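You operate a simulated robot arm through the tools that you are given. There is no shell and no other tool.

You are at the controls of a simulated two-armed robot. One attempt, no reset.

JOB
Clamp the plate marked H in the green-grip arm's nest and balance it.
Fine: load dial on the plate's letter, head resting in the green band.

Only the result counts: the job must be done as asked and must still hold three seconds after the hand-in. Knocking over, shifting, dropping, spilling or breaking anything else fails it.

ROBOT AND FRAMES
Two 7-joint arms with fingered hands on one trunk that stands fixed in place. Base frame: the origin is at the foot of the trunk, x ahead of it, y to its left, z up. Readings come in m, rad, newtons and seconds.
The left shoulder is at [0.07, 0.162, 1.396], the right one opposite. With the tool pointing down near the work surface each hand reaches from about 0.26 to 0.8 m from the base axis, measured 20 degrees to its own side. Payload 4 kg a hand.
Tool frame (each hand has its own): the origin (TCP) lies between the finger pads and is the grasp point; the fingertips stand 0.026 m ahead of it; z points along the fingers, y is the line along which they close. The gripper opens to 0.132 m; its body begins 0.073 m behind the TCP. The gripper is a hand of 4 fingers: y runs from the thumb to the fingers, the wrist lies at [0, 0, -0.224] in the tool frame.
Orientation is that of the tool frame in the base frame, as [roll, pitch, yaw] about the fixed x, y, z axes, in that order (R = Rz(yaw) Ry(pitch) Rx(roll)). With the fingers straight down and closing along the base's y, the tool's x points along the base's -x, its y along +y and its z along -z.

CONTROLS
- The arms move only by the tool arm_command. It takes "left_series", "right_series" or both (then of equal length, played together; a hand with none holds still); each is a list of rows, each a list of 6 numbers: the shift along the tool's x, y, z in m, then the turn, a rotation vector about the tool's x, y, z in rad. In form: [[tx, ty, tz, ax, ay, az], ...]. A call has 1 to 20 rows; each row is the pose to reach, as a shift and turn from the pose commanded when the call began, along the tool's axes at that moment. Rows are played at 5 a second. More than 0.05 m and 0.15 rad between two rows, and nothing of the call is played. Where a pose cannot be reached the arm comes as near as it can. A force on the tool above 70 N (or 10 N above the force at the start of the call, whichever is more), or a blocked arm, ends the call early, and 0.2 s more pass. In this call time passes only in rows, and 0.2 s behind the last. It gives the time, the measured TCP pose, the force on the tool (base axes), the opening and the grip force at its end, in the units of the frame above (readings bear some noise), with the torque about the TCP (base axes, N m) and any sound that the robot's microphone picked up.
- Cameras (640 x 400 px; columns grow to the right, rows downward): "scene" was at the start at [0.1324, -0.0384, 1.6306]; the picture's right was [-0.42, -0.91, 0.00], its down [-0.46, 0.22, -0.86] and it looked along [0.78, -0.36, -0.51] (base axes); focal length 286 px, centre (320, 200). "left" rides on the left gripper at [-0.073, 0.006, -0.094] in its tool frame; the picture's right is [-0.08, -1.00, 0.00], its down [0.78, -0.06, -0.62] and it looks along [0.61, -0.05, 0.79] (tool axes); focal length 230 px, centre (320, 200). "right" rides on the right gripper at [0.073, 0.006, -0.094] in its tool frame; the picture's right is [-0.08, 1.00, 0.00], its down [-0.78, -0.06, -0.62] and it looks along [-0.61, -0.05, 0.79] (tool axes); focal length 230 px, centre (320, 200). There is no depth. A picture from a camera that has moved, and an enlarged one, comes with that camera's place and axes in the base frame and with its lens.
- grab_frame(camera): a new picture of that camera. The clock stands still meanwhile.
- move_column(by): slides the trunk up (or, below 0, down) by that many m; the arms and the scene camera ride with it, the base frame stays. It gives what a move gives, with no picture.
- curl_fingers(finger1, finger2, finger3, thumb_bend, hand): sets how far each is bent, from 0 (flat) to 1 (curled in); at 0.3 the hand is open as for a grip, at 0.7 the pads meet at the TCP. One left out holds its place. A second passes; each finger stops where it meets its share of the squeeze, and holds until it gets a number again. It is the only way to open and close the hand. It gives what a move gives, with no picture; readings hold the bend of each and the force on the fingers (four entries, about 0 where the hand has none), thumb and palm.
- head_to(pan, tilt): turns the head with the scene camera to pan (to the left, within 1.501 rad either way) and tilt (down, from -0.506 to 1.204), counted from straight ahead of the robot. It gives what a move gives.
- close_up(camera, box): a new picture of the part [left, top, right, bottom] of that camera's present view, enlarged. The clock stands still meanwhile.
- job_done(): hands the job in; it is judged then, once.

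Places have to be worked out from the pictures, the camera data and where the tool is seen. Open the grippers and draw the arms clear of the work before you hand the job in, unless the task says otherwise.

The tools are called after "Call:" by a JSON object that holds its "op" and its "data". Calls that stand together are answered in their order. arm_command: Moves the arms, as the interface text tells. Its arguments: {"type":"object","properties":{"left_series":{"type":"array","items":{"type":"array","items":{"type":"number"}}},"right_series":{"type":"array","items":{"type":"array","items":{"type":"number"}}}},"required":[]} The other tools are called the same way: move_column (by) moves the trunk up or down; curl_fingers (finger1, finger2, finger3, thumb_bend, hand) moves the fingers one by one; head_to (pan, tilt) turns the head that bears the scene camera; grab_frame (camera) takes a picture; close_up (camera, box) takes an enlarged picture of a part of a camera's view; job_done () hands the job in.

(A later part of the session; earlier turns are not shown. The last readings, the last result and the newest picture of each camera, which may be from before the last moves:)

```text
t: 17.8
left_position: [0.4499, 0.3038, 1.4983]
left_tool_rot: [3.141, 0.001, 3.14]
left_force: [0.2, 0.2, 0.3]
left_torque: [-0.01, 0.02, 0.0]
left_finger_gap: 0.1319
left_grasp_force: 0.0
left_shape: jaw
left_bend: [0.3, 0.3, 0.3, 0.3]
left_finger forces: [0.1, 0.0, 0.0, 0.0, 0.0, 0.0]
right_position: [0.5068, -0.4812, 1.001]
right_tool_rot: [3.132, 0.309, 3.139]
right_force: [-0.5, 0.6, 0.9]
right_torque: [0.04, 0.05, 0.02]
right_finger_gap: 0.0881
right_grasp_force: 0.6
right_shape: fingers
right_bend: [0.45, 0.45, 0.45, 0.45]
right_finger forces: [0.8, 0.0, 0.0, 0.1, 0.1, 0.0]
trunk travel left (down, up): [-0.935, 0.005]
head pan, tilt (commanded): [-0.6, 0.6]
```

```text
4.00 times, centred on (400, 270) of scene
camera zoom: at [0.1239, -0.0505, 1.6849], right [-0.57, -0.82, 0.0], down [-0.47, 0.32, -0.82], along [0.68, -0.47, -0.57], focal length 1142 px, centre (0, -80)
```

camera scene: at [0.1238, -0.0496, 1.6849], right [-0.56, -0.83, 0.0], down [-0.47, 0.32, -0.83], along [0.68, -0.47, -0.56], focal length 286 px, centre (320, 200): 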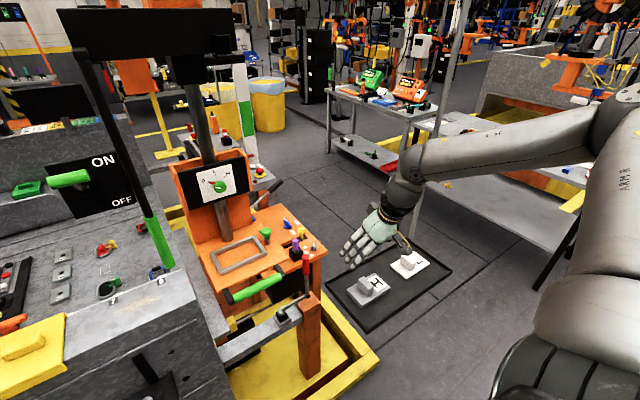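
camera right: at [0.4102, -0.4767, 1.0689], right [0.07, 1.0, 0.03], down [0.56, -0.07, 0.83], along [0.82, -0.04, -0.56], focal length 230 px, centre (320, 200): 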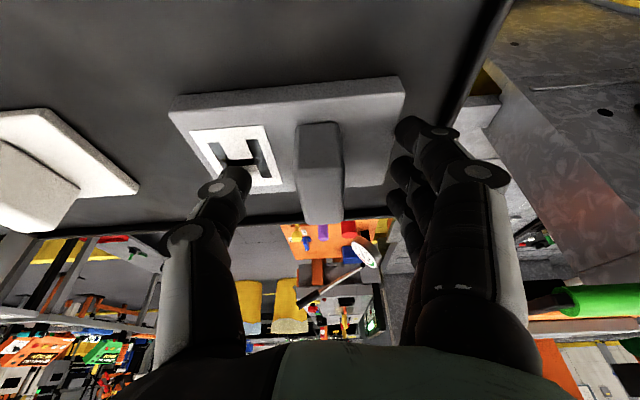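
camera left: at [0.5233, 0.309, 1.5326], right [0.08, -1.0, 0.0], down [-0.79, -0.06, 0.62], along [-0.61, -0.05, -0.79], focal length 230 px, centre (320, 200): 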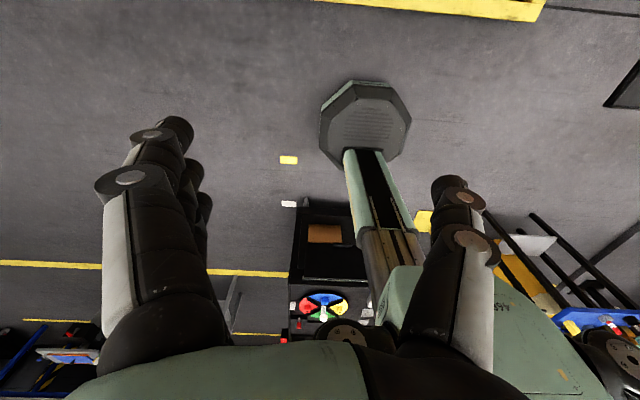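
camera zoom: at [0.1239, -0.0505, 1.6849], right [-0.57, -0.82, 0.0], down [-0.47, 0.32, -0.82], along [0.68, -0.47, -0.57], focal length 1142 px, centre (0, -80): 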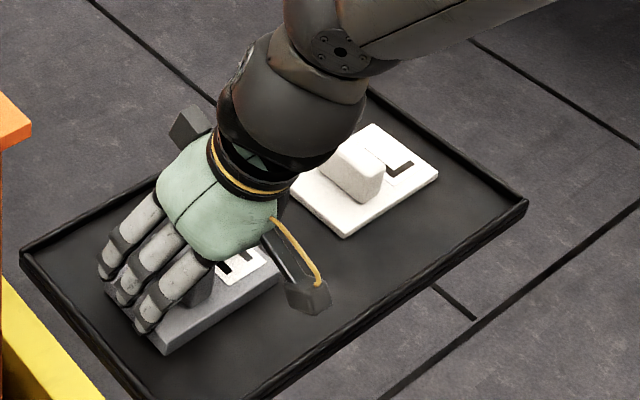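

Finger 1 reads 0.8 N – likely just grazing the plate. I lift 4 mm and close on the handle.

Call:
{"op": "arm_command", "data": {"right_series": [[-0.0012, 0, -0.0038, 0, 0, 0]]}}

Call:
{"op": "curl_fingers", "data": {"hand": "right", "finger1": 0.7, "finger2": 0.7, "finger3": 0.7, "thumb_bend": 0.7}}

Call:
{"op": "grab_frame", "data": {"camera": "right"}}

Call:
{"op": "close_up", "data": {"camera": "scene", "box": [320, 220, 480, 320]}}

```text
t: 18.2
left_position: [0.4489, 0.3036, 1.4971]
left_tool_rot: [-3.141, 0.003, -3.141]
left_force: [0.7, -0.3, -0.4]
left_torque: [0.02, 0.0, -0.03]
left_finger_gap: 0.1321
left_grasp_force: 0.0
left_shape: jaw
left_bend: [0.3, 0.3, 0.3, 0.3]
left_finger forces: [0.1, 0.0, 0.1, 0.0, 0.1, 0.1]
right_position: [0.5078, -0.4819, 1.0052]
right_tool_rot: [3.133, 0.311, 3.138]
right_force: [-0.2, -0.1, 0.4]
right_torque: [-0.03, 0.0, 0.02]
right_finger_gap: 0.0879
right_grasp_force: 0.1
right_shape: fingers
right_bend: [0.45, 0.45, 0.45, 0.45]
right_finger forces: [0.0, 0.0, 0.0, 0.0, 0.1, 0.0]
trunk travel left (down, up): [-0.935, 0.005]
head pan, tilt (commanded): [-0.6, 0.6]
```

```text
t: 19.2
left_position: [0.4499, 0.3034, 1.4976]
left_tool_rot: [3.142, 0.003, 3.141]
left_force: [-0.7, 0.7, -0.4]
left_torque: [0.0, -0.02, 0.0]
left_finger_gap: 0.1316
left_grasp_force: 0.2
left_shape: jaw
left_bend: [0.3, 0.3, 0.3, 0.3]
left_finger forces: [0.1, 0.1, 0.0, 0.0, 0.0, 0.0]
right_position: [0.5069, -0.4802, 1.0052]
right_tool_rot: [3.134, 0.31, 3.138]
right_force: [-0.3, 3.0, -0.5]
right_torque: [0.34, 0.07, 0.01]
right_finger_gap: 0.0492
right_grasp_force: 12.2
right_shape: fingers
right_bend: [0.52, 0.66, 0.66, 0.64]
right_finger forces: [8.4, 3.0, 3.2, 0.1, 10.8, 0.1]
trunk travel left (down, up): [-0.935, 0.005]
head pan, tilt (commanded): [-0.6, 0.6]
```

```text
taken
camera right: at [0.4106, -0.4764, 1.0734], right [0.07, 1.0, 0.03], down [0.56, -0.07, 0.83], along [0.82, -0.04, -0.56], focal length 230 px, centre (320, 200)
```

right: 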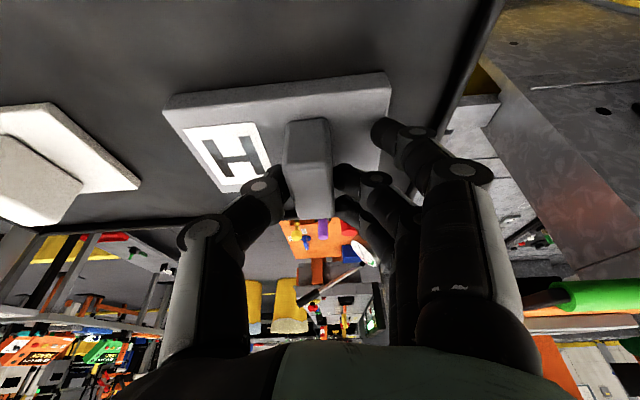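

```text
4.00 times, centred on (400, 270) of scene
camera zoom: at [0.124, -0.0496, 1.6848], right [-0.57, -0.82, 0.0], down [-0.47, 0.32, -0.82], along [0.68, -0.47, -0.57], focal length 1142 px, centre (0, -80)
```

zoom: 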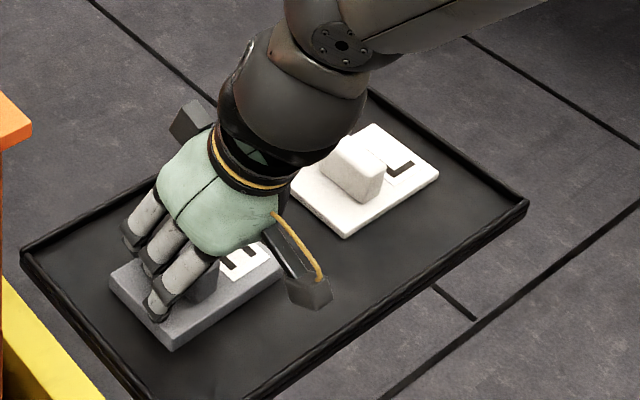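

Finger 1 (low because of the tilt) pressed on the plate's top rather than the handle. I'll reopen, rise, and reduce the tilt to about 0.15 rad so all fingers sit level on the handle.

Call:
{"op": "curl_fingers", "data": {"hand": "right", "finger1": 0.45, "finger2": 0.45, "finger3": 0.45, "thumb_bend": 0.45}}

Call:
{"op": "arm_command", "data": {"right_series": [[-0.0091, 0, -0.0286, 0, 0, 0], [-0.0212, 0, -0.0667, 0, 0, 0], [-0.0304, 0, -0.0953, 0, 0.08, 0], [-0.0364, 0, -0.1143, 0, 0.16, 0], [-0.0364, 0, -0.1143, 0, 0.16, 0]]}}

Call:
{"op": "grab_frame", "data": {"camera": "right"}}

Call:
{"op": "close_up", "data": {"camera": "right", "box": [200, 0, 420, 138]}}

Call:
{"op": "close_up", "data": {"camera": "scene", "box": [320, 220, 480, 320]}}

```text
t: 20.2
left_position: [0.4507, 0.3027, 1.4977]
left_tool_rot: [-3.141, 0.003, -3.14]
left_force: [-0.4, 0.6, 0.5]
left_torque: [-0.03, -0.03, 0.0]
left_finger_gap: 0.1318
left_grasp_force: 0.0
left_shape: jaw
left_bend: [0.3, 0.3, 0.3, 0.3]
left_finger forces: [0.0, 0.1, 0.0, 0.1, 0.1, 0.0]
right_position: [0.5072, -0.4811, 1.0064]
right_tool_rot: [3.134, 0.307, 3.138]
right_force: [0.2, -0.7, -0.7]
right_torque: [0.02, 0.03, -0.04]
right_finger_gap: 0.0865
right_grasp_force: 0.0
right_shape: fingers
right_bend: [0.45, 0.45, 0.45, 0.45]
right_finger forces: [0.1, 0.1, 0.1, 0.0, 0.0, 0.1]
trunk travel left (down, up): [-0.935, 0.005]
head pan, tilt (commanded): [-0.6, 0.6]
```

```text
t: 21.4
left_position: [0.4492, 0.3031, 1.4979]
left_tool_rot: [-3.141, 0.002, 3.141]
left_force: [0.3, 0.1, -0.4]
left_torque: [0.01, 0.01, 0.0]
left_finger_gap: 0.132
left_grasp_force: 0.0
left_shape: jaw
left_bend: [0.3, 0.3, 0.3, 0.3]
left_finger forces: [0.0, 0.1, 0.1, 0.0, 0.1, 0.0]
right_position: [0.5072, -0.4838, 1.1263]
right_tool_rot: [3.132, 0.148, 3.14]
right_force: [-0.3, -0.3, 0.1]
right_torque: [-0.01, -0.03, -0.05]
right_finger_gap: 0.0865
right_grasp_force: 0.1
right_shape: fingers
right_bend: [0.45, 0.45, 0.45, 0.45]
right_finger forces: [0.0, 0.0, 0.0, 0.1, 0.1, 0.0]
trunk travel left (down, up): [-0.935, 0.005]
head pan, tilt (commanded): [-0.6, 0.6]
```

```text
taken
camera right: at [0.4219, -0.4789, 1.2087], right [0.08, 1.0, 0.02], down [0.69, -0.07, 0.73], along [0.72, -0.04, -0.69], focal length 230 px, centre (320, 200)
```

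right: 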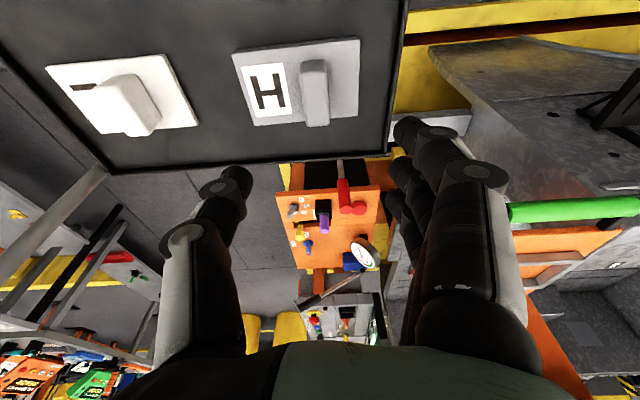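

```text
2.90 times, centred on (310, 69) of right
camera zoom: at [0.4219, -0.4789, 1.2087], right [0.08, 1.0, 0.02], down [0.69, -0.07, 0.73], along [0.72, -0.04, -0.69], focal length 667 px, centre (349, 580)
```

zoom: 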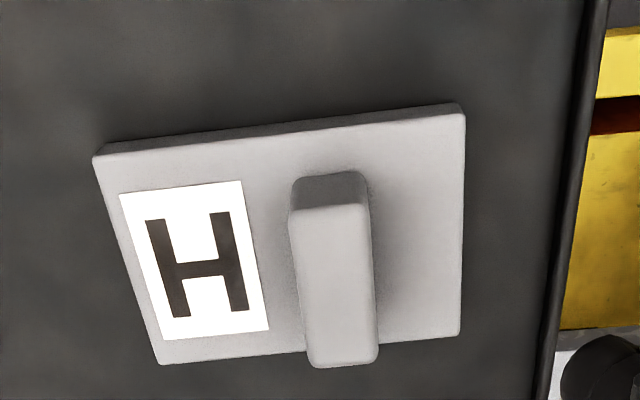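

```text
4.00 times, centred on (400, 270) of scene
camera zoom: at [0.1227, -0.0509, 1.6849], right [-0.57, -0.82, 0.0], down [-0.47, 0.32, -0.83], along [0.68, -0.47, -0.56], focal length 1142 px, centre (0, -80)
```

zoom: 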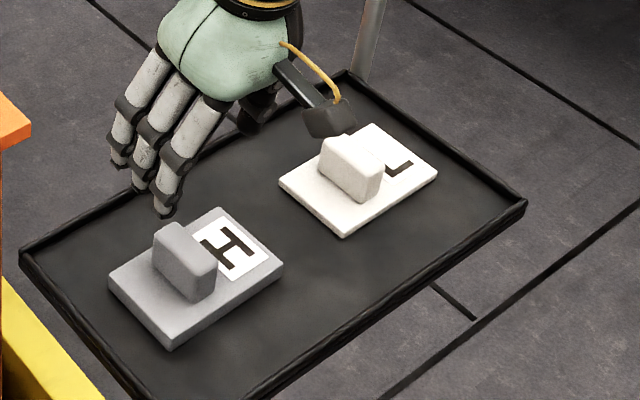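

The plate moved ~4 mm during that touch; handle now at [0.5105, −0.485]. I descend with the reduced tilt, centred on it.

Call:
{"op": "arm_command", "data": {"right_series": [[0.0048, -0.001, 0.0349, 0, 0, 0], [0.0097, -0.0017, 0.0698, 0, 0, 0], [0.0142, -0.0024, 0.103, 0, 0, 0], [0.0167, -0.0027, 0.1205, 0, 0, 0]]}}

Call:
{"op": "grab_frame", "data": {"camera": "right"}}

```text
t: 22.4
left_position: [0.4512, 0.3024, 1.4984]
left_tool_rot: [-3.141, 0.004, 3.14]
left_force: [0.3, 0.3, 1.0]
left_torque: [-0.03, 0.0, 0.02]
left_finger_gap: 0.132
left_grasp_force: 0.3
left_shape: jaw
left_bend: [0.3, 0.3, 0.3, 0.3]
left_finger forces: [0.0, 0.0, 0.0, 0.0, 0.1, 0.1]
right_position: [0.5111, -0.484, 1.0042]
right_tool_rot: [3.132, 0.149, 3.14]
right_force: [0.9, 0.5, 0.2]
right_torque: [0.01, 0.02, 0.01]
right_finger_gap: 0.0863
right_grasp_force: 0.0
right_shape: fingers
right_bend: [0.45, 0.45, 0.45, 0.45]
right_finger forces: [0.0, 0.0, 0.0, 0.1, 0.0, 0.0]
trunk travel left (down, up): [-0.935, 0.005]
head pan, tilt (commanded): [-0.6, 0.6]
```

```text
taken
camera right: at [0.4254, -0.4802, 1.086], right [0.08, 1.0, 0.02], down [0.68, -0.07, 0.73], along [0.73, -0.04, -0.69], focal length 230 px, centre (320, 200)
```

right: 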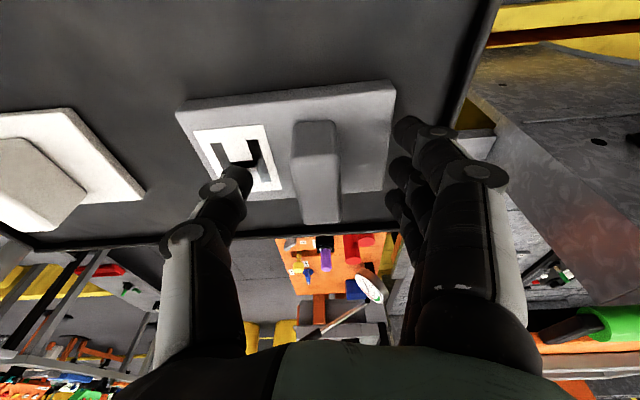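

No contact, handle centred between thumb and fingers. I close in two stages.

Call:
{"op": "curl_fingers", "data": {"hand": "right", "finger1": 0.58, "finger2": 0.58, "finger3": 0.58, "thumb_bend": 0.58}}

Call:
{"op": "grab_frame", "data": {"camera": "right"}}

```text
t: 23.4
left_position: [0.4514, 0.3022, 1.4979]
left_tool_rot: [-3.141, 0.002, -3.14]
left_force: [0.6, -0.2, -0.4]
left_torque: [0.0, -0.04, -0.02]
left_finger_gap: 0.1319
left_grasp_force: 0.1
left_shape: jaw
left_bend: [0.3, 0.3, 0.3, 0.3]
left_finger forces: [0.0, 0.1, 0.0, 0.0, 0.0, 0.0]
right_position: [0.5097, -0.4847, 1.0042]
right_tool_rot: [3.133, 0.148, 3.138]
right_force: [0.7, 0.6, -0.5]
right_torque: [0.04, -0.04, 0.0]
right_finger_gap: 0.049
right_grasp_force: 0.0
right_shape: fingers
right_bend: [0.57, 0.57, 0.57, 0.57]
right_finger forces: [0.0, 0.0, 0.1, 0.0, 0.1, 0.0]
trunk travel left (down, up): [-0.935, 0.005]
head pan, tilt (commanded): [-0.6, 0.6]
```

```text
taken
camera right: at [0.4245, -0.4803, 1.0864], right [0.08, 1.0, 0.02], down [0.68, -0.07, 0.73], along [0.72, -0.04, -0.69], focal length 230 px, centre (320, 200)
```

right: 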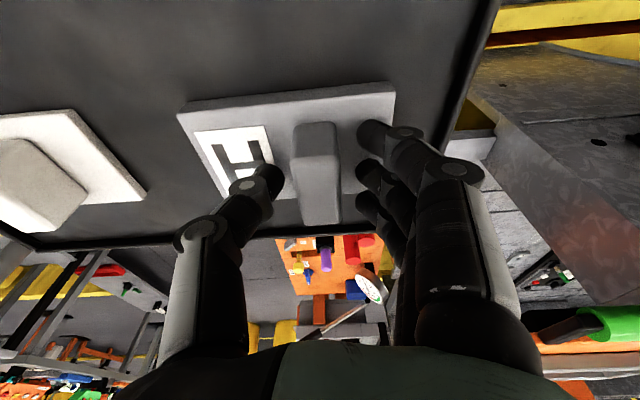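

Gap 0.049 with no contact yet; I continue closing to full squeeze.

Call:
{"op": "curl_fingers", "data": {"hand": "right", "finger1": 0.72, "finger2": 0.72, "finger3": 0.72, "thumb_bend": 0.72}}

Call:
{"op": "grab_frame", "data": {"camera": "right"}}

Call:
{"op": "close_up", "data": {"camera": "scene", "box": [320, 220, 480, 320]}}

```text
t: 24.4
left_position: [0.4514, 0.3027, 1.4976]
left_tool_rot: [-3.141, 0.003, 3.141]
left_force: [1.4, 0.3, 0.4]
left_torque: [-0.01, 0.01, 0.05]
left_finger_gap: 0.132
left_grasp_force: 0.0
left_shape: jaw
left_bend: [0.3, 0.3, 0.3, 0.3]
left_finger forces: [0.0, 0.1, 0.0, 0.0, 0.2, 0.0]
right_position: [0.5092, -0.4852, 1.0025]
right_tool_rot: [3.133, 0.149, 3.139]
right_force: [-0.9, 2.0, -0.1]
right_torque: [-0.04, 0.02, -0.01]
right_finger_gap: 0.0278
right_grasp_force: 14.8
right_shape: fingers
right_bend: [0.67, 0.67, 0.67, 0.66]
right_finger forces: [5.0, 5.2, 5.3, 0.1, 13.6, 0.0]
trunk travel left (down, up): [-0.935, 0.005]
head pan, tilt (commanded): [-0.6, 0.6]
```

```text
taken
camera right: at [0.4248, -0.4805, 1.0859], right [0.08, 1.0, 0.02], down [0.69, -0.07, 0.72], along [0.72, -0.04, -0.69], focal length 230 px, centre (320, 200)
```

right: 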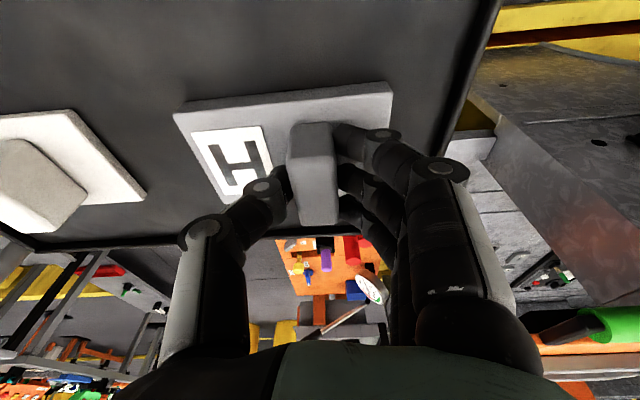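

```text
4.00 times, centred on (400, 270) of scene
camera zoom: at [0.1243, -0.0506, 1.6848], right [-0.57, -0.82, 0.0], down [-0.47, 0.32, -0.82], along [0.68, -0.47, -0.57], focal length 1142 px, centre (0, -80)
```

zoom: 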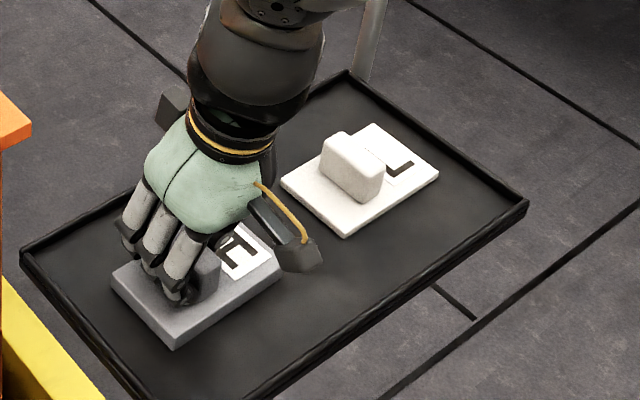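

A balanced grip: three fingers ~5 N each against the thumb 13.6 N. I lift gently by 4 cm and check the load.

Call:
{"op": "arm_command", "data": {"right_series": [[-0.0009, 0, -0.0059, 0, 0, 0], [-0.0021, 0, -0.0138, 0, 0, 0], [-0.0036, 0, -0.0237, 0, 0, 0], [-0.0059, 0, -0.0396, 0, 0, 0], [-0.0059, 0, -0.0396, 0, 0, 0]]}}

Call:
{"op": "grab_frame", "data": {"camera": "right"}}

Call:
{"op": "close_up", "data": {"camera": "scene", "box": [320, 220, 480, 320]}}

```text
t: 25.6
left_position: [0.4517, 0.3008, 1.4978]
left_tool_rot: [-3.141, 0.002, -3.141]
left_force: [0.6, 0.3, 0.5]
left_torque: [0.04, 0.02, 0.0]
left_finger_gap: 0.1319
left_grasp_force: 0.1
left_shape: jaw
left_bend: [0.3, 0.3, 0.3, 0.3]
left_finger forces: [0.1, 0.0, 0.1, 0.0, 0.1, 0.0]
right_position: [0.51, -0.4861, 1.0431]
right_tool_rot: [3.132, 0.146, 3.14]
right_force: [0.8, -0.3, -11.7]
right_torque: [0.11, 0.0, 0.03]
right_finger_gap: 0.0284
right_grasp_force: 13.6
right_shape: fingers
right_bend: [0.69, 0.69, 0.7, 0.65]
right_finger forces: [3.9, 4.1, 4.6, 0.1, 14.3, 0.1]
trunk travel left (down, up): [-0.935, 0.005]
head pan, tilt (commanded): [-0.6, 0.6]
```

```text
taken
camera right: at [0.4248, -0.4816, 1.1255], right [0.08, 1.0, 0.02], down [0.69, -0.07, 0.72], along [0.72, -0.04, -0.69], focal length 230 px, centre (320, 200)
```

right: 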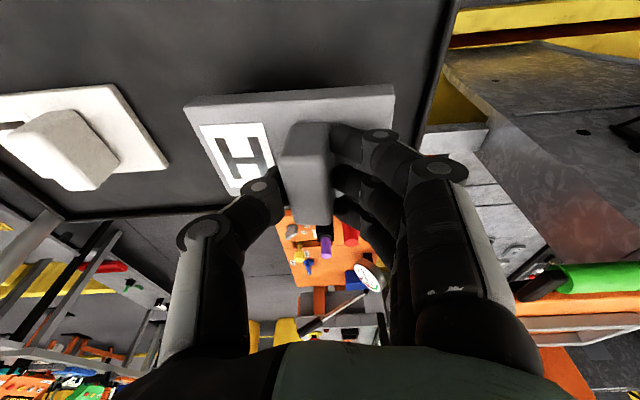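

```text
4.00 times, centred on (400, 270) of scene
camera zoom: at [0.1252, -0.0521, 1.6846], right [-0.57, -0.82, 0.0], down [-0.47, 0.32, -0.82], along [0.68, -0.47, -0.57], focal length 1142 px, centre (0, -80)
```

zoom: 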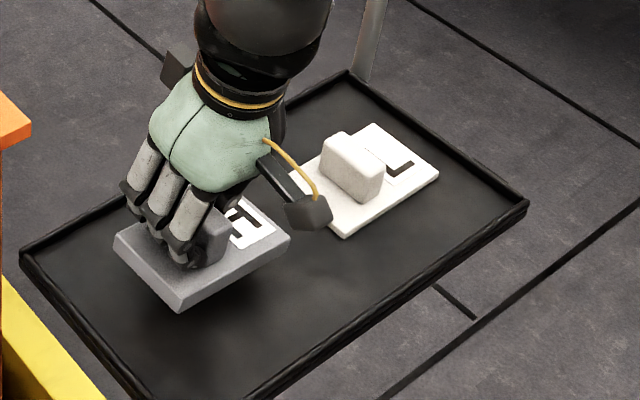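

The plate is lifted (≈11.7 N, ~1.2 kg) with the letter side sagging ~3°. I raise it to z≈1.17 and roll the hand slightly to level the plate.

Call:
{"op": "arm_command", "data": {"right_series": [[-0.0047, 0.0003, -0.0314, 0.015, 0, 0], [-0.0094, 0.0006, -0.0628, 0.03, 0, 0], [-0.014, 0.0009, -0.0942, 0.045, 0, 0], [-0.0187, 0.0012, -0.1256, 0.06, 0, 0], [-0.0187, 0.0012, -0.1256, 0.06, 0, 0]]}}

Call:
{"op": "grab_frame", "data": {"camera": "right"}}

Call:
{"op": "close_up", "data": {"camera": "scene", "box": [320, 200, 480, 300]}}

```text
t: 26.8
left_position: [0.4516, 0.3019, 1.4975]
left_tool_rot: [-3.141, 0.001, -3.139]
left_force: [1.1, 0.0, 0.8]
left_torque: [-0.02, 0.02, -0.04]
left_finger_gap: 0.1316
left_grasp_force: 0.1
left_shape: jaw
left_bend: [0.3, 0.3, 0.3, 0.3]
left_finger forces: [0.0, 0.0, 0.1, 0.1, 0.1, 0.0]
right_position: [0.5091, -0.4845, 1.1706]
right_tool_rot: [-3.092, 0.148, 3.139]
right_force: [0.4, 0.0, -11.4]
right_torque: [0.19, 0.0, 0.0]
right_finger_gap: 0.0283
right_grasp_force: 14.0
right_shape: fingers
right_bend: [0.7, 0.69, 0.7, 0.65]
right_finger forces: [4.1, 4.3, 4.6, 0.0, 14.3, 0.1]
trunk travel left (down, up): [-0.935, 0.005]
head pan, tilt (commanded): [-0.6, 0.6]
```

```text
taken
camera right: at [0.424, -0.4755, 1.2518], right [0.09, 1.0, -0.04], down [0.69, -0.03, 0.73], along [0.72, -0.09, -0.69], focal length 230 px, centre (320, 200)
```

right: 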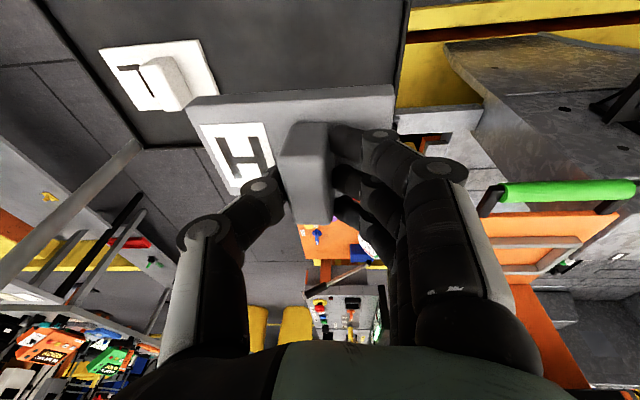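

```text
4.00 times, centred on (400, 250) of scene
camera zoom: at [0.1249, -0.0517, 1.6847], right [-0.57, -0.82, 0.0], down [-0.47, 0.32, -0.82], along [0.68, -0.47, -0.57], focal length 1142 px, centre (0, 0)
```

zoom: 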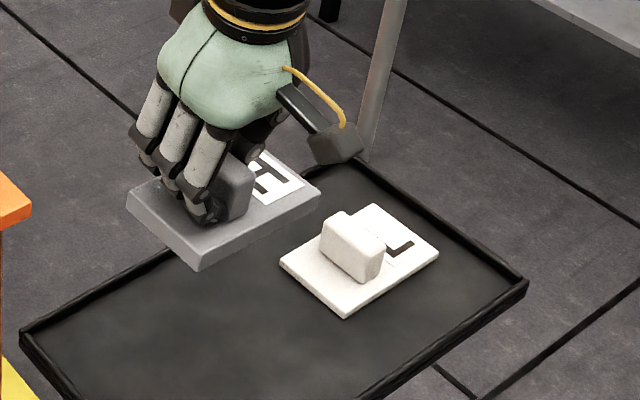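

I'll zoom in tightly to measure the plate's actual roll versus level.

Call:
{"op": "close_up", "data": {"camera": "scene", "box": [345, 232, 409, 272]}}

Call:
{"op": "close_up", "data": {"camera": "right", "box": [170, 70, 410, 220]}}

```text
10.00 times, centred on (377, 252) of scene
camera zoom: at [0.1249, -0.0517, 1.6847], right [-0.57, -0.82, 0.0], down [-0.47, 0.32, -0.82], along [0.68, -0.47, -0.57], focal length 2856 px, centre (-250, -320)
```

zoom: 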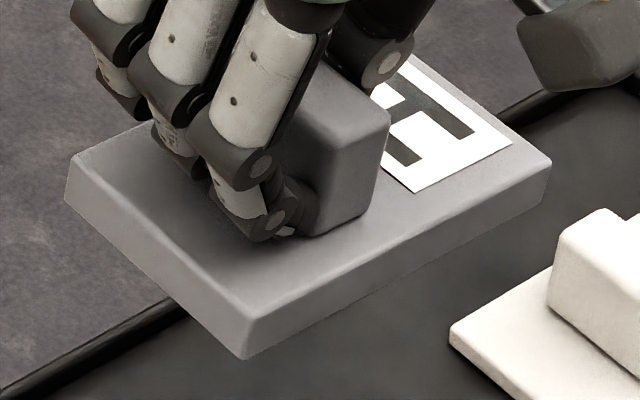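

```text
2.67 times, centred on (290, 145) of right
camera zoom: at [0.424, -0.4755, 1.2518], right [0.09, 1.0, -0.04], down [0.69, -0.03, 0.73], along [0.72, -0.09, -0.69], focal length 614 px, centre (400, 347)
```

zoom: 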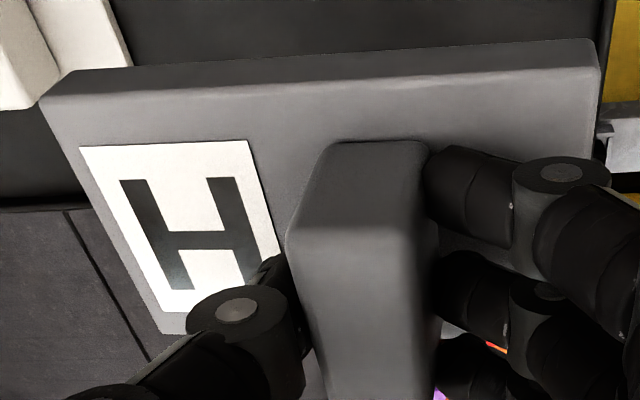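

By my reckoning the plate still hangs ~0.07 rad letter-side down relative to level. I add that roll correction and move toward the machine at a safe height (TCP z≈1.18), stopping short of the nest.

Call:
{"op": "arm_command", "data": {"right_series": [[0, 0, 0, 0.035, 0, 0], [0, 0, -0.005, 0.07, 0, 0], [-0.02, 0.035, -0.008, 0.07, 0, 0], [-0.04, 0.07, -0.01, 0.07, 0, 0], [-0.06, 0.105, -0.008, 0.07, 0, 0], [-0.08, 0.14, -0.006, 0.07, 0, 0], [-0.1, 0.175, -0.004, 0.07, 0, 0], [-0.12, 0.21, -0.002, 0.07, 0, 0], [-0.14, 0.245, 0.0, 0.07, 0, 0], [-0.155, 0.27, 0.002, 0.07, 0, 0], [-0.17, 0.295, 0.005, 0.07, 0, 0], [-0.17, 0.295, 0.005, 0.07, 0, 0]]}}

Call:
{"op": "head_to", "data": {"pan": -0.3, "tilt": 0.55}}

Call:
{"op": "grab_frame", "data": {"camera": "scene"}}

Call:
{"op": "grab_frame", "data": {"camera": "right"}}

```text
t: 29.4
left_position: [0.4512, 0.3015, 1.4969]
left_tool_rot: [3.141, 0.001, 3.141]
left_force: [-0.4, 0.1, -0.2]
left_torque: [0.01, 0.02, 0.02]
left_finger_gap: 0.1322
left_grasp_force: 0.0
left_shape: jaw
left_bend: [0.3, 0.3, 0.3, 0.3]
left_finger forces: [0.1, 0.1, 0.0, 0.0, 0.0, 0.0]
right_position: [0.6135, -0.2643, 1.1957]
right_tool_rot: [-3.024, 0.149, 3.14]
right_force: [-0.6, -0.2, -12.7]
right_torque: [0.2, -0.01, 0.02]
right_finger_gap: 0.0281
right_grasp_force: 13.6
right_shape: fingers
right_bend: [0.7, 0.7, 0.7, 0.65]
right_finger forces: [4.4, 4.3, 4.9, 0.1, 14.1, 0.0]
right hand out of reach, approached as far as the arm can: row 8, 9, 10, 11, 12
trunk travel left (down, up): [-0.935, 0.005]
head pan, tilt (commanded): [-0.6, 0.6]
```

```text
t: 30.2
left_position: [0.4523, 0.3027, 1.4979]
left_tool_rot: [-3.141, 0.002, -3.141]
left_force: [-0.4, -0.6, 0.1]
left_torque: [0.02, 0.02, -0.02]
left_finger_gap: 0.132
left_grasp_force: 0.2
left_shape: jaw
left_bend: [0.3, 0.3, 0.3, 0.3]
left_finger forces: [0.0, 0.0, 0.0, 0.1, 0.1, 0.1]
right_position: [0.6134, -0.2649, 1.1951]
right_tool_rot: [-3.023, 0.149, 3.139]
right_force: [-1.0, 0.0, -11.7]
right_torque: [0.2, 0.02, 0.0]
right_finger_gap: 0.0284
right_grasp_force: 13.6
right_shape: fingers
right_bend: [0.7, 0.7, 0.7, 0.65]
right_finger forces: [4.4, 4.4, 4.9, 0.1, 14.2, 0.0]
trunk travel left (down, up): [-0.935, 0.005]
head pan, tilt (commanded): [-0.3, 0.55]
```

```text
taken
camera scene: at [0.138, -0.0279, 1.6892], right [-0.3, -0.95, 0.0], down [-0.5, 0.16, -0.85], along [0.81, -0.25, -0.52], focal length 286 px, centre (320, 200)
```

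scene: 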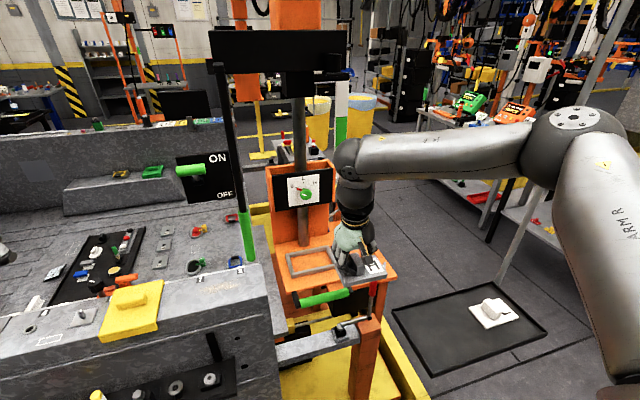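

```text
taken
camera right: at [0.5275, -0.2479, 1.2767], right [0.1, 0.99, -0.11], down [0.68, 0.01, 0.73], along [0.72, -0.14, -0.68], focal length 230 px, centre (320, 200)
```

right: 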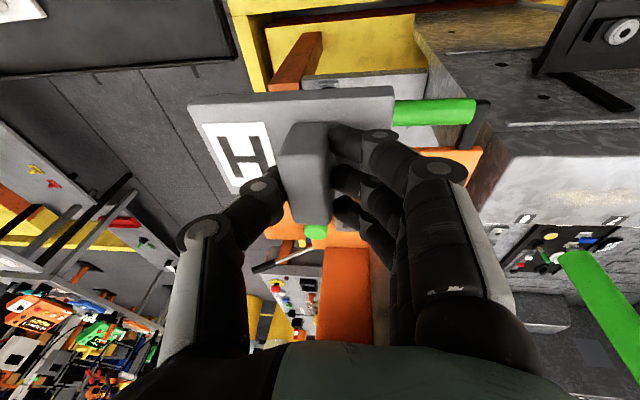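

The arm ran out of reach at this height – the wrist flexion is limiting with a high hand. I'll go lower (TCP z≈1.135, plate still above the bar and nest) and try going forward there.

Call:
{"op": "arm_command", "data": {"right_series": [[0.0045, 0.0035, 0.0295, 0, 0, 0], [0.0089, 0.007, 0.0589, 0, 0, 0], [-0.0075, 0.0185, 0.0601, 0, 0, 0], [-0.0239, 0.0298, 0.0612, 0, 0, 0], [-0.0404, 0.0411, 0.0624, 0, 0, 0], [-0.0568, 0.0525, 0.0635, 0, 0, 0], [-0.0568, 0.0525, 0.0635, 0, 0, 0]]}}

Call:
{"op": "grab_frame", "data": {"camera": "scene"}}

Call:
{"op": "grab_frame", "data": {"camera": "right"}}

```text
t: 31.8
left_position: [0.4524, 0.3027, 1.4971]
left_tool_rot: [3.141, 0.0, -3.142]
left_force: [-0.4, -0.1, -0.7]
left_torque: [-0.01, -0.02, 0.0]
left_finger_gap: 0.1319
left_grasp_force: 0.1
left_shape: jaw
left_bend: [0.3, 0.3, 0.3, 0.3]
left_finger forces: [0.1, 0.1, 0.1, 0.1, 0.0, 0.1]
right_position: [0.6103, -0.2758, 1.1619]
right_tool_rot: [-3.021, 0.149, 3.14]
right_force: [-0.5, -0.2, -12.1]
right_torque: [0.22, -0.04, 0.01]
right_finger_gap: 0.0284
right_grasp_force: 14.4
right_shape: fingers
right_bend: [0.7, 0.7, 0.7, 0.65]
right_finger forces: [4.5, 4.4, 4.7, 0.0, 14.2, 0.0]
right hand out of reach, approached as far as the arm can: row 1, 2, 3, 4, 5, 6, 7
trunk travel left (down, up): [-0.935, 0.005]
head pan, tilt (commanded): [-0.3, 0.55]
```

```text
taken
camera scene: at [0.1383, -0.0274, 1.6892], right [-0.3, -0.96, 0.0], down [-0.5, 0.15, -0.85], along [0.81, -0.25, -0.52], focal length 286 px, centre (320, 200)
```

scene: 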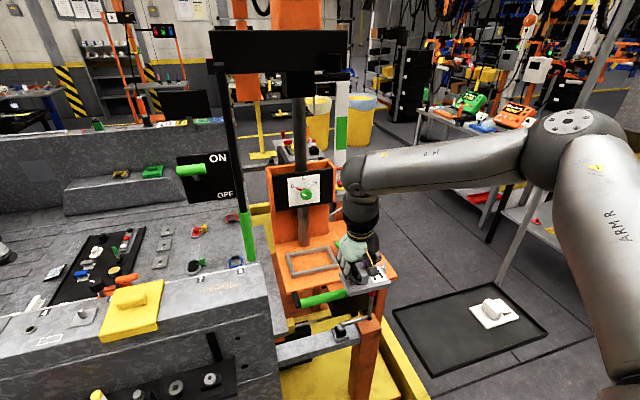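

```text
taken
camera right: at [0.5248, -0.2603, 1.2439], right [0.1, 0.99, -0.11], down [0.68, 0.01, 0.73], along [0.72, -0.14, -0.68], focal length 230 px, centre (320, 200)
```

right: 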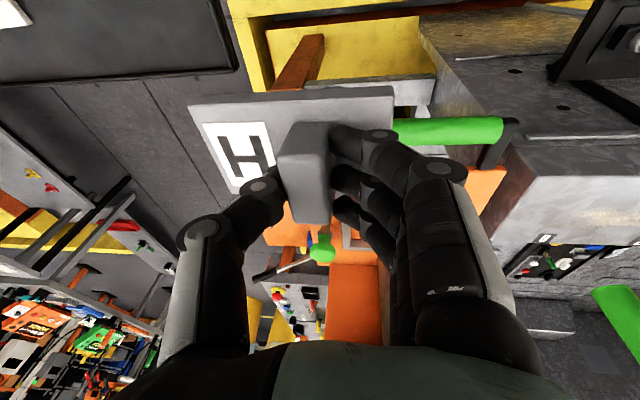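

Going down was also limited, so the rolled wrist is the constraint. I'll undo the roll correction here (plate is in free air) and test forward motion again.

Call:
{"op": "arm_command", "data": {"right_series": [[0, 0, 0, -0.06, 0, 0], [0, 0, 0, -0.12, 0, 0], [-0.02, 0.01, 0, -0.12, 0, 0], [-0.04, 0.02, 0, -0.12, 0, 0], [-0.06, 0.03, 0, -0.12, 0, 0], [-0.06, 0.03, 0, -0.12, 0, 0]]}}

Call:
{"op": "grab_frame", "data": {"camera": "scene"}}

```text
t: 33.2
left_position: [0.4521, 0.3035, 1.4975]
left_tool_rot: [-3.141, -0.001, 3.141]
left_force: [-0.7, -0.4, 0.5]
left_torque: [0.03, -0.01, 0.0]
left_finger_gap: 0.1318
left_grasp_force: 0.0
left_shape: jaw
left_bend: [0.3, 0.3, 0.3, 0.3]
left_finger forces: [0.0, 0.0, 0.0, 0.0, 0.1, 0.0]
right_position: [0.6389, -0.266, 1.1803]
right_tool_rot: [-3.142, 0.148, 3.14]
right_force: [-0.3, 0.1, -12.1]
right_torque: [0.17, 0.05, 0.0]
right_finger_gap: 0.0283
right_grasp_force: 14.1
right_shape: fingers
right_bend: [0.7, 0.7, 0.7, 0.65]
right_finger forces: [4.0, 4.0, 4.5, 0.0, 14.4, 0.0]
right hand out of reach, approached as far as the arm can: row 4, 5, 6
trunk travel left (down, up): [-0.935, 0.005]
head pan, tilt (commanded): [-0.3, 0.55]
```

```text
taken
camera scene: at [0.1385, -0.0277, 1.6892], right [-0.3, -0.96, 0.0], down [-0.5, 0.16, -0.85], along [0.81, -0.25, -0.52], focal length 286 px, centre (320, 200)
```

scene: 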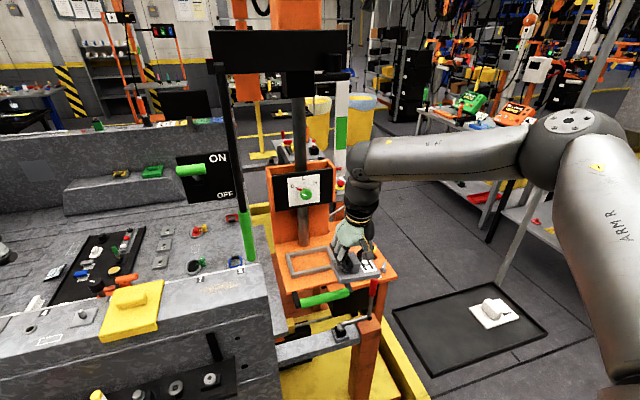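

The wrist flexion limits forward reach with this small tilt; I estimate ~0.45 rad tilt is needed at the nest. I'll take the plate back over its old spot on the tray, level it, and regrip with more tilt.

Call:
{"op": "arm_command", "data": {"right_series": [[0.0199, -0.0313, 0.0086, 0, 0, 0], [0.0398, -0.0626, 0.0172, 0, 0, 0], [0.0597, -0.0939, 0.0258, 0, 0, 0], [0.0796, -0.1251, 0.0344, 0.03, 0, 0], [0.0995, -0.1564, 0.043, 0.06, 0, 0], [0.1195, -0.1877, 0.0515, 0.09, 0, 0], [0.1394, -0.219, 0.0601, 0.12, 0, 0], [0.1394, -0.219, 0.0601, 0.12, 0, 0]]}}

Call:
{"op": "grab_frame", "data": {"camera": "right"}}

Call:
{"op": "head_to", "data": {"pan": -0.6, "tilt": 0.6}}

Call:
{"op": "close_up", "data": {"camera": "scene", "box": [320, 200, 480, 300]}}

```text
t: 35.0
left_position: [0.4509, 0.3026, 1.4978]
left_tool_rot: [-3.141, 0.001, -3.141]
left_force: [0.8, -0.6, -0.4]
left_torque: [-0.01, 0.03, -0.03]
left_finger_gap: 0.132
left_grasp_force: 0.1
left_shape: jaw
left_bend: [0.3, 0.3, 0.3, 0.3]
left_finger forces: [0.1, 0.0, 0.1, 0.0, 0.0, 0.0]
right_position: [0.5101, -0.4865, 1.1]
right_tool_rot: [-3.021, 0.147, 3.139]
right_force: [0.1, 0.2, -12.4]
right_torque: [0.19, 0.02, -0.04]
right_finger_gap: 0.0281
right_grasp_force: 13.4
right_shape: fingers
right_bend: [0.7, 0.7, 0.7, 0.65]
right_finger forces: [4.4, 4.3, 4.7, 0.0, 14.1, 0.0]
trunk travel left (down, up): [-0.935, 0.005]
head pan, tilt (commanded): [-0.3, 0.55]
```

```text
taken
camera right: at [0.4245, -0.4701, 1.1814], right [0.1, 0.99, -0.11], down [0.69, 0.01, 0.73], along [0.72, -0.14, -0.68], focal length 230 px, centre (320, 200)
```

right: 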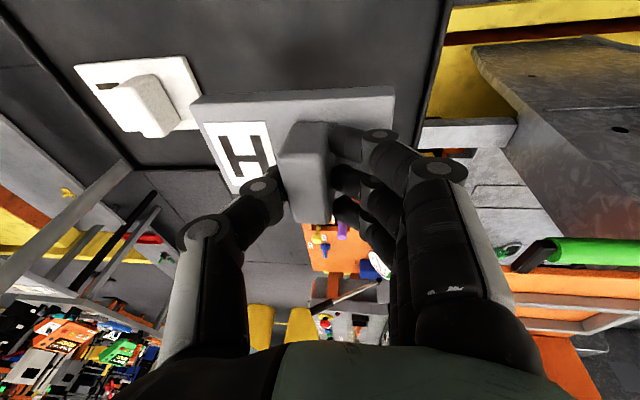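

```text
t: 35.8
left_position: [0.4526, 0.302, 1.4974]
left_tool_rot: [3.141, 0.0, 3.141]
left_force: [0.1, 0.6, -0.4]
left_torque: [0.04, 0.0, -0.01]
left_finger_gap: 0.1317
left_grasp_force: 0.0
left_shape: jaw
left_bend: [0.3, 0.3, 0.3, 0.3]
left_finger forces: [0.1, 0.0, 0.0, 0.1, 0.0, 0.0]
right_position: [0.51, -0.4859, 1.1005]
right_tool_rot: [-3.022, 0.147, 3.139]
right_force: [-0.1, 0.5, -11.4]
right_torque: [0.17, 0.0, -0.04]
right_finger_gap: 0.0285
right_grasp_force: 14.2
right_shape: fingers
right_bend: [0.7, 0.7, 0.7, 0.65]
right_finger forces: [4.4, 4.4, 4.6, 0.0, 14.1, 0.0]
trunk travel left (down, up): [-0.935, 0.005]
head pan, tilt (commanded): [-0.6, 0.6]
```

```text
4.00 times, centred on (400, 250) of scene
camera zoom: at [0.1255, -0.0514, 1.6847], right [-0.56, -0.83, 0.0], down [-0.47, 0.32, -0.82], along [0.68, -0.47, -0.57], focal length 1142 px, centre (0, 0)
```

zoom: 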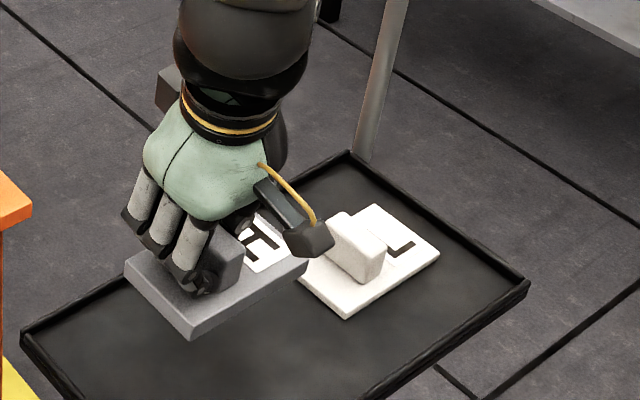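

Plate is level over its old spot. I lower it to just above the tray, then slowly down to contact.

Call:
{"op": "arm_command", "data": {"right_series": [[0.0045, 0.0035, 0.0295, 0, 0, 0], [0.0089, 0.0069, 0.0589, 0, 0, 0], [0.0125, 0.0097, 0.0825, 0, 0, 0], [0.0137, 0.0107, 0.0904, 0, 0, 0], [0.0143, 0.0111, 0.0943, 0, 0, 0], [0.0147, 0.0115, 0.0972, 0, 0, 0]]}}

Call:
{"op": "close_up", "data": {"camera": "scene", "box": [320, 220, 480, 320]}}

Call:
{"op": "grab_frame", "data": {"camera": "right"}}

```text
t: 37.2
left_position: [0.4498, 0.3037, 1.4969]
left_tool_rot: [-3.141, 0.002, -3.141]
left_force: [0.5, 0.7, 0.2]
left_torque: [-0.01, -0.02, -0.02]
left_finger_gap: 0.132
left_grasp_force: 0.1
left_shape: jaw
left_bend: [0.3, 0.3, 0.3, 0.3]
left_finger forces: [0.0, 0.0, 0.0, 0.0, 0.0, 0.0]
right_position: [0.5107, -0.4849, 1.0038]
right_tool_rot: [-3.017, 0.152, 3.141]
right_force: [1.5, -1.3, 3.6]
right_torque: [-0.07, 0.02, -0.01]
right_finger_gap: 0.0278
right_grasp_force: 14.8
right_shape: fingers
right_bend: [0.7, 0.7, 0.7, 0.65]
right_finger forces: [5.5, 4.5, 4.3, 0.0, 15.4, 0.0]
trunk travel left (down, up): [-0.935, 0.005]
head pan, tilt (commanded): [-0.6, 0.6]
```

```text
4.00 times, centred on (400, 270) of scene
camera zoom: at [0.1231, -0.0494, 1.6852], right [-0.57, -0.82, 0.0], down [-0.47, 0.32, -0.83], along [0.68, -0.47, -0.56], focal length 1142 px, centre (0, -80)
```

zoom: 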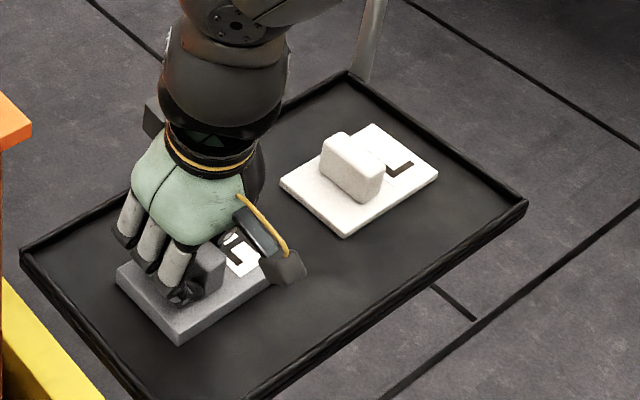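

```text
taken
camera right: at [0.4246, -0.4685, 1.084], right [0.1, 0.99, -0.11], down [0.68, 0.01, 0.73], along [0.73, -0.15, -0.67], focal length 230 px, centre (320, 200)
```

right: 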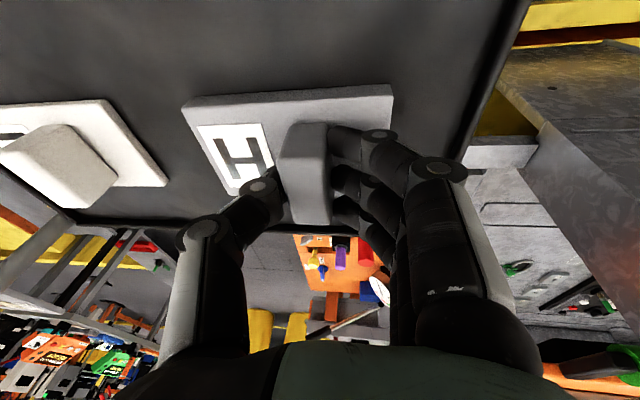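

The tray carries the plate now. I release, rise, and tilt the hand further to about 0.45 rad.

Call:
{"op": "curl_fingers", "data": {"hand": "right", "finger1": 0.45, "finger2": 0.45, "finger3": 0.45, "thumb_bend": 0.45}}

Call:
{"op": "arm_command", "data": {"right_series": [[-0.0045, -0.0035, -0.0295, 0, 0, 0], [-0.0104, -0.0081, -0.0687, 0, 0, 0], [-0.0156, -0.0122, -0.1031, 0, -0.1, 0], [-0.0178, -0.0139, -0.1178, 0, -0.2, 0], [-0.0178, -0.0139, -0.1178, 0, -0.3, 0], [-0.0178, -0.0139, -0.1178, 0, -0.3, 0]]}}

Call:
{"op": "grab_frame", "data": {"camera": "right"}}

Call:
{"op": "close_up", "data": {"camera": "right", "box": [200, 0, 420, 138]}}

Call:
{"op": "close_up", "data": {"camera": "scene", "box": [320, 220, 480, 320]}}

```text
t: 38.2
left_position: [0.4496, 0.3051, 1.4966]
left_tool_rot: [-3.14, 0.004, -3.141]
left_force: [-0.6, 0.4, 0.4]
left_torque: [0.03, 0.01, 0.03]
left_finger_gap: 0.1319
left_grasp_force: 0.1
left_shape: jaw
left_bend: [0.3, 0.3, 0.3, 0.3]
left_finger forces: [0.1, 0.0, 0.0, 0.1, 0.0, 0.1]
right_position: [0.5091, -0.4853, 1.0031]
right_tool_rot: [-3.02, 0.153, 3.14]
right_force: [4.2, -0.5, 15.3]
right_torque: [0.29, 0.16, -0.09]
right_finger_gap: 0.0667
right_grasp_force: 7.1
right_shape: fingers
right_bend: [0.7, 0.45, 0.45, 0.45]
right_finger forces: [14.7, 0.0, 0.0, 0.0, 0.1, 0.0]
trunk travel left (down, up): [-0.935, 0.005]
head pan, tilt (commanded): [-0.6, 0.6]
```

```text
t: 39.6
left_position: [0.4518, 0.3036, 1.4973]
left_tool_rot: [3.141, 0.0, -3.141]
left_force: [0.8, -0.8, -0.3]
left_torque: [0.01, 0.01, 0.01]
left_finger_gap: 0.1319
left_grasp_force: 0.0
left_shape: jaw
left_bend: [0.3, 0.3, 0.3, 0.3]
left_finger forces: [0.0, 0.0, 0.1, 0.1, 0.1, 0.1]
right_position: [0.5083, -0.4858, 1.1207]
right_tool_rot: [-3.005, 0.447, -3.103]
right_force: [0.5, -0.5, 0.7]
right_torque: [0.0, 0.0, 0.01]
right_finger_gap: 0.0866
right_grasp_force: 0.1
right_shape: fingers
right_bend: [0.45, 0.45, 0.45, 0.45]
right_finger forces: [0.0, 0.0, 0.0, 0.0, 0.1, 0.0]
trunk travel left (down, up): [-0.935, 0.005]
head pan, tilt (commanded): [-0.6, 0.6]
```

```text
taken
camera right: at [0.4033, -0.4713, 1.1735], right [0.09, 0.99, -0.09], down [0.44, 0.04, 0.9], along [0.89, -0.12, -0.43], focal length 230 px, centre (320, 200)
```

right: 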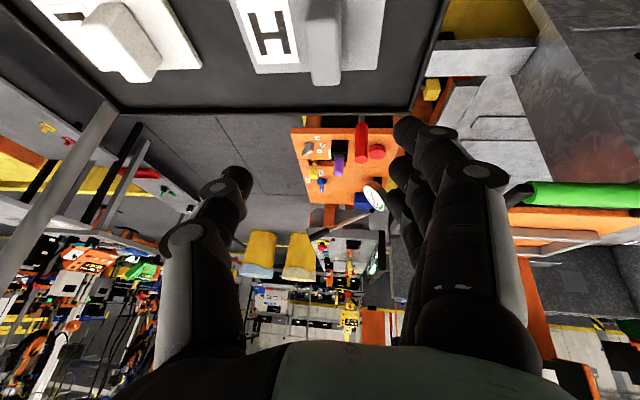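

```text
2.90 times, centred on (310, 69) of right
camera zoom: at [0.4033, -0.4713, 1.1735], right [0.09, 0.99, -0.09], down [0.44, 0.04, 0.9], along [0.89, -0.12, -0.43], focal length 667 px, centre (349, 580)
```

zoom: 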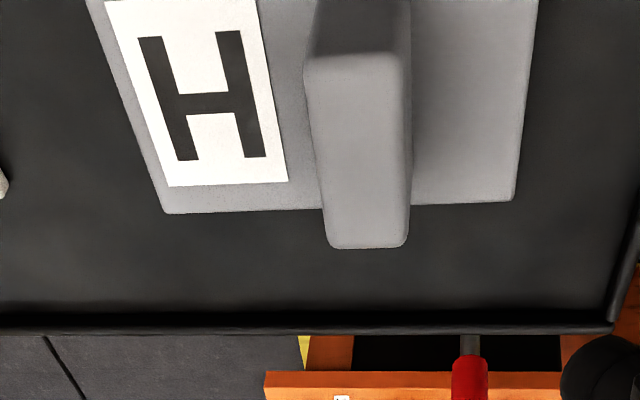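

```text
4.00 times, centred on (400, 270) of scene
camera zoom: at [0.124, -0.0497, 1.6849], right [-0.57, -0.82, 0.0], down [-0.47, 0.32, -0.83], along [0.68, -0.47, -0.57], focal length 1142 px, centre (0, -80)
```

zoom: 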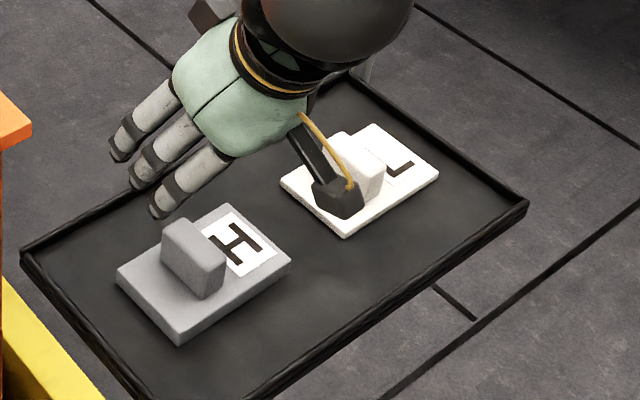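

The plate is now at handle centre ≈ [0.512, −0.493], square to the base. I correct the hand's roll and yaw to be square with tilt 0.45 and come down to a hover just above the handle.

Call:
{"op": "arm_command", "data": {"right_series": [[0.0, 0, 0, -0.06, 0.001, 0.017], [0.01, 0, 0.016, -0.12, 0.002, 0.0345], [0.0303, 0, 0.0469, -0.12, 0.002, 0.0345], [0.0303, 0, 0.0469, -0.12, 0.002, 0.0345]]}}

Call:
{"op": "grab_frame", "data": {"camera": "right"}}

Call:
{"op": "close_up", "data": {"camera": "right", "box": [180, 20, 420, 170]}}

```text
t: 40.6
left_position: [0.4508, 0.3034, 1.4977]
left_tool_rot: [-3.141, 0.002, -3.141]
left_force: [0.9, -0.4, 0.7]
left_torque: [0.0, -0.03, -0.02]
left_finger_gap: 0.132
left_grasp_force: 0.1
left_shape: jaw
left_bend: [0.3, 0.3, 0.3, 0.3]
left_finger forces: [0.0, 0.0, 0.0, 0.0, 0.0, 0.0]
right_position: [0.5021, -0.4917, 1.0661]
right_tool_rot: [3.138, 0.447, 3.142]
right_force: [-0.5, -0.2, 0.0]
right_torque: [-0.02, 0.0, 0.02]
right_finger_gap: 0.0867
right_grasp_force: 0.0
right_shape: fingers
right_bend: [0.45, 0.45, 0.45, 0.45]
right_finger forces: [0.1, 0.0, 0.2, 0.0, 0.0, 0.1]
trunk travel left (down, up): [-0.935, 0.005]
head pan, tilt (commanded): [-0.6, 0.6]
```

```text
taken
camera right: at [0.3963, -0.4867, 1.1197], right [0.07, 1.0, 0.04], down [0.44, -0.06, 0.9], along [0.89, -0.05, -0.44], focal length 230 px, centre (320, 200)
```

right: 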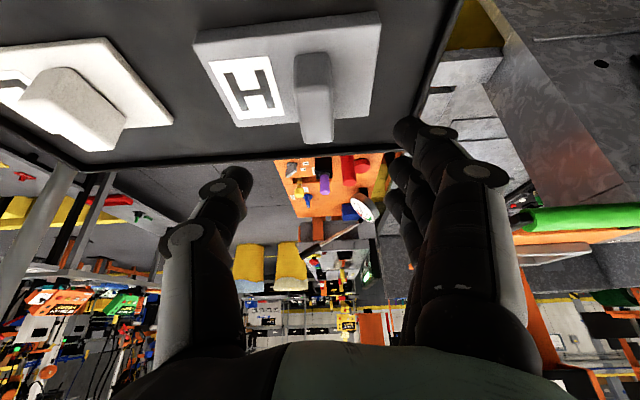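

```text
2.67 times, centred on (300, 95) of right
camera zoom: at [0.3963, -0.4867, 1.1197], right [0.07, 1.0, 0.04], down [0.44, -0.06, 0.9], along [0.89, -0.05, -0.44], focal length 614 px, centre (373, 480)
```

zoom: 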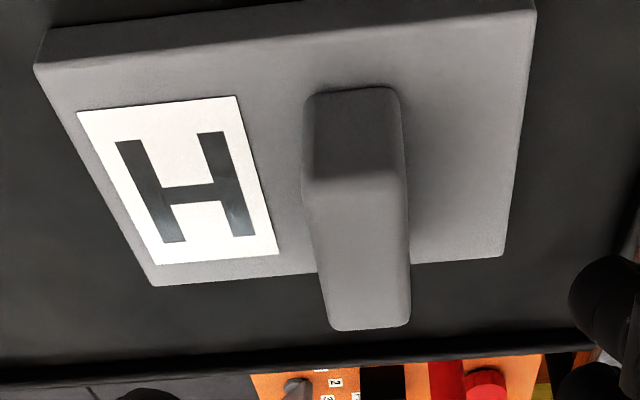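

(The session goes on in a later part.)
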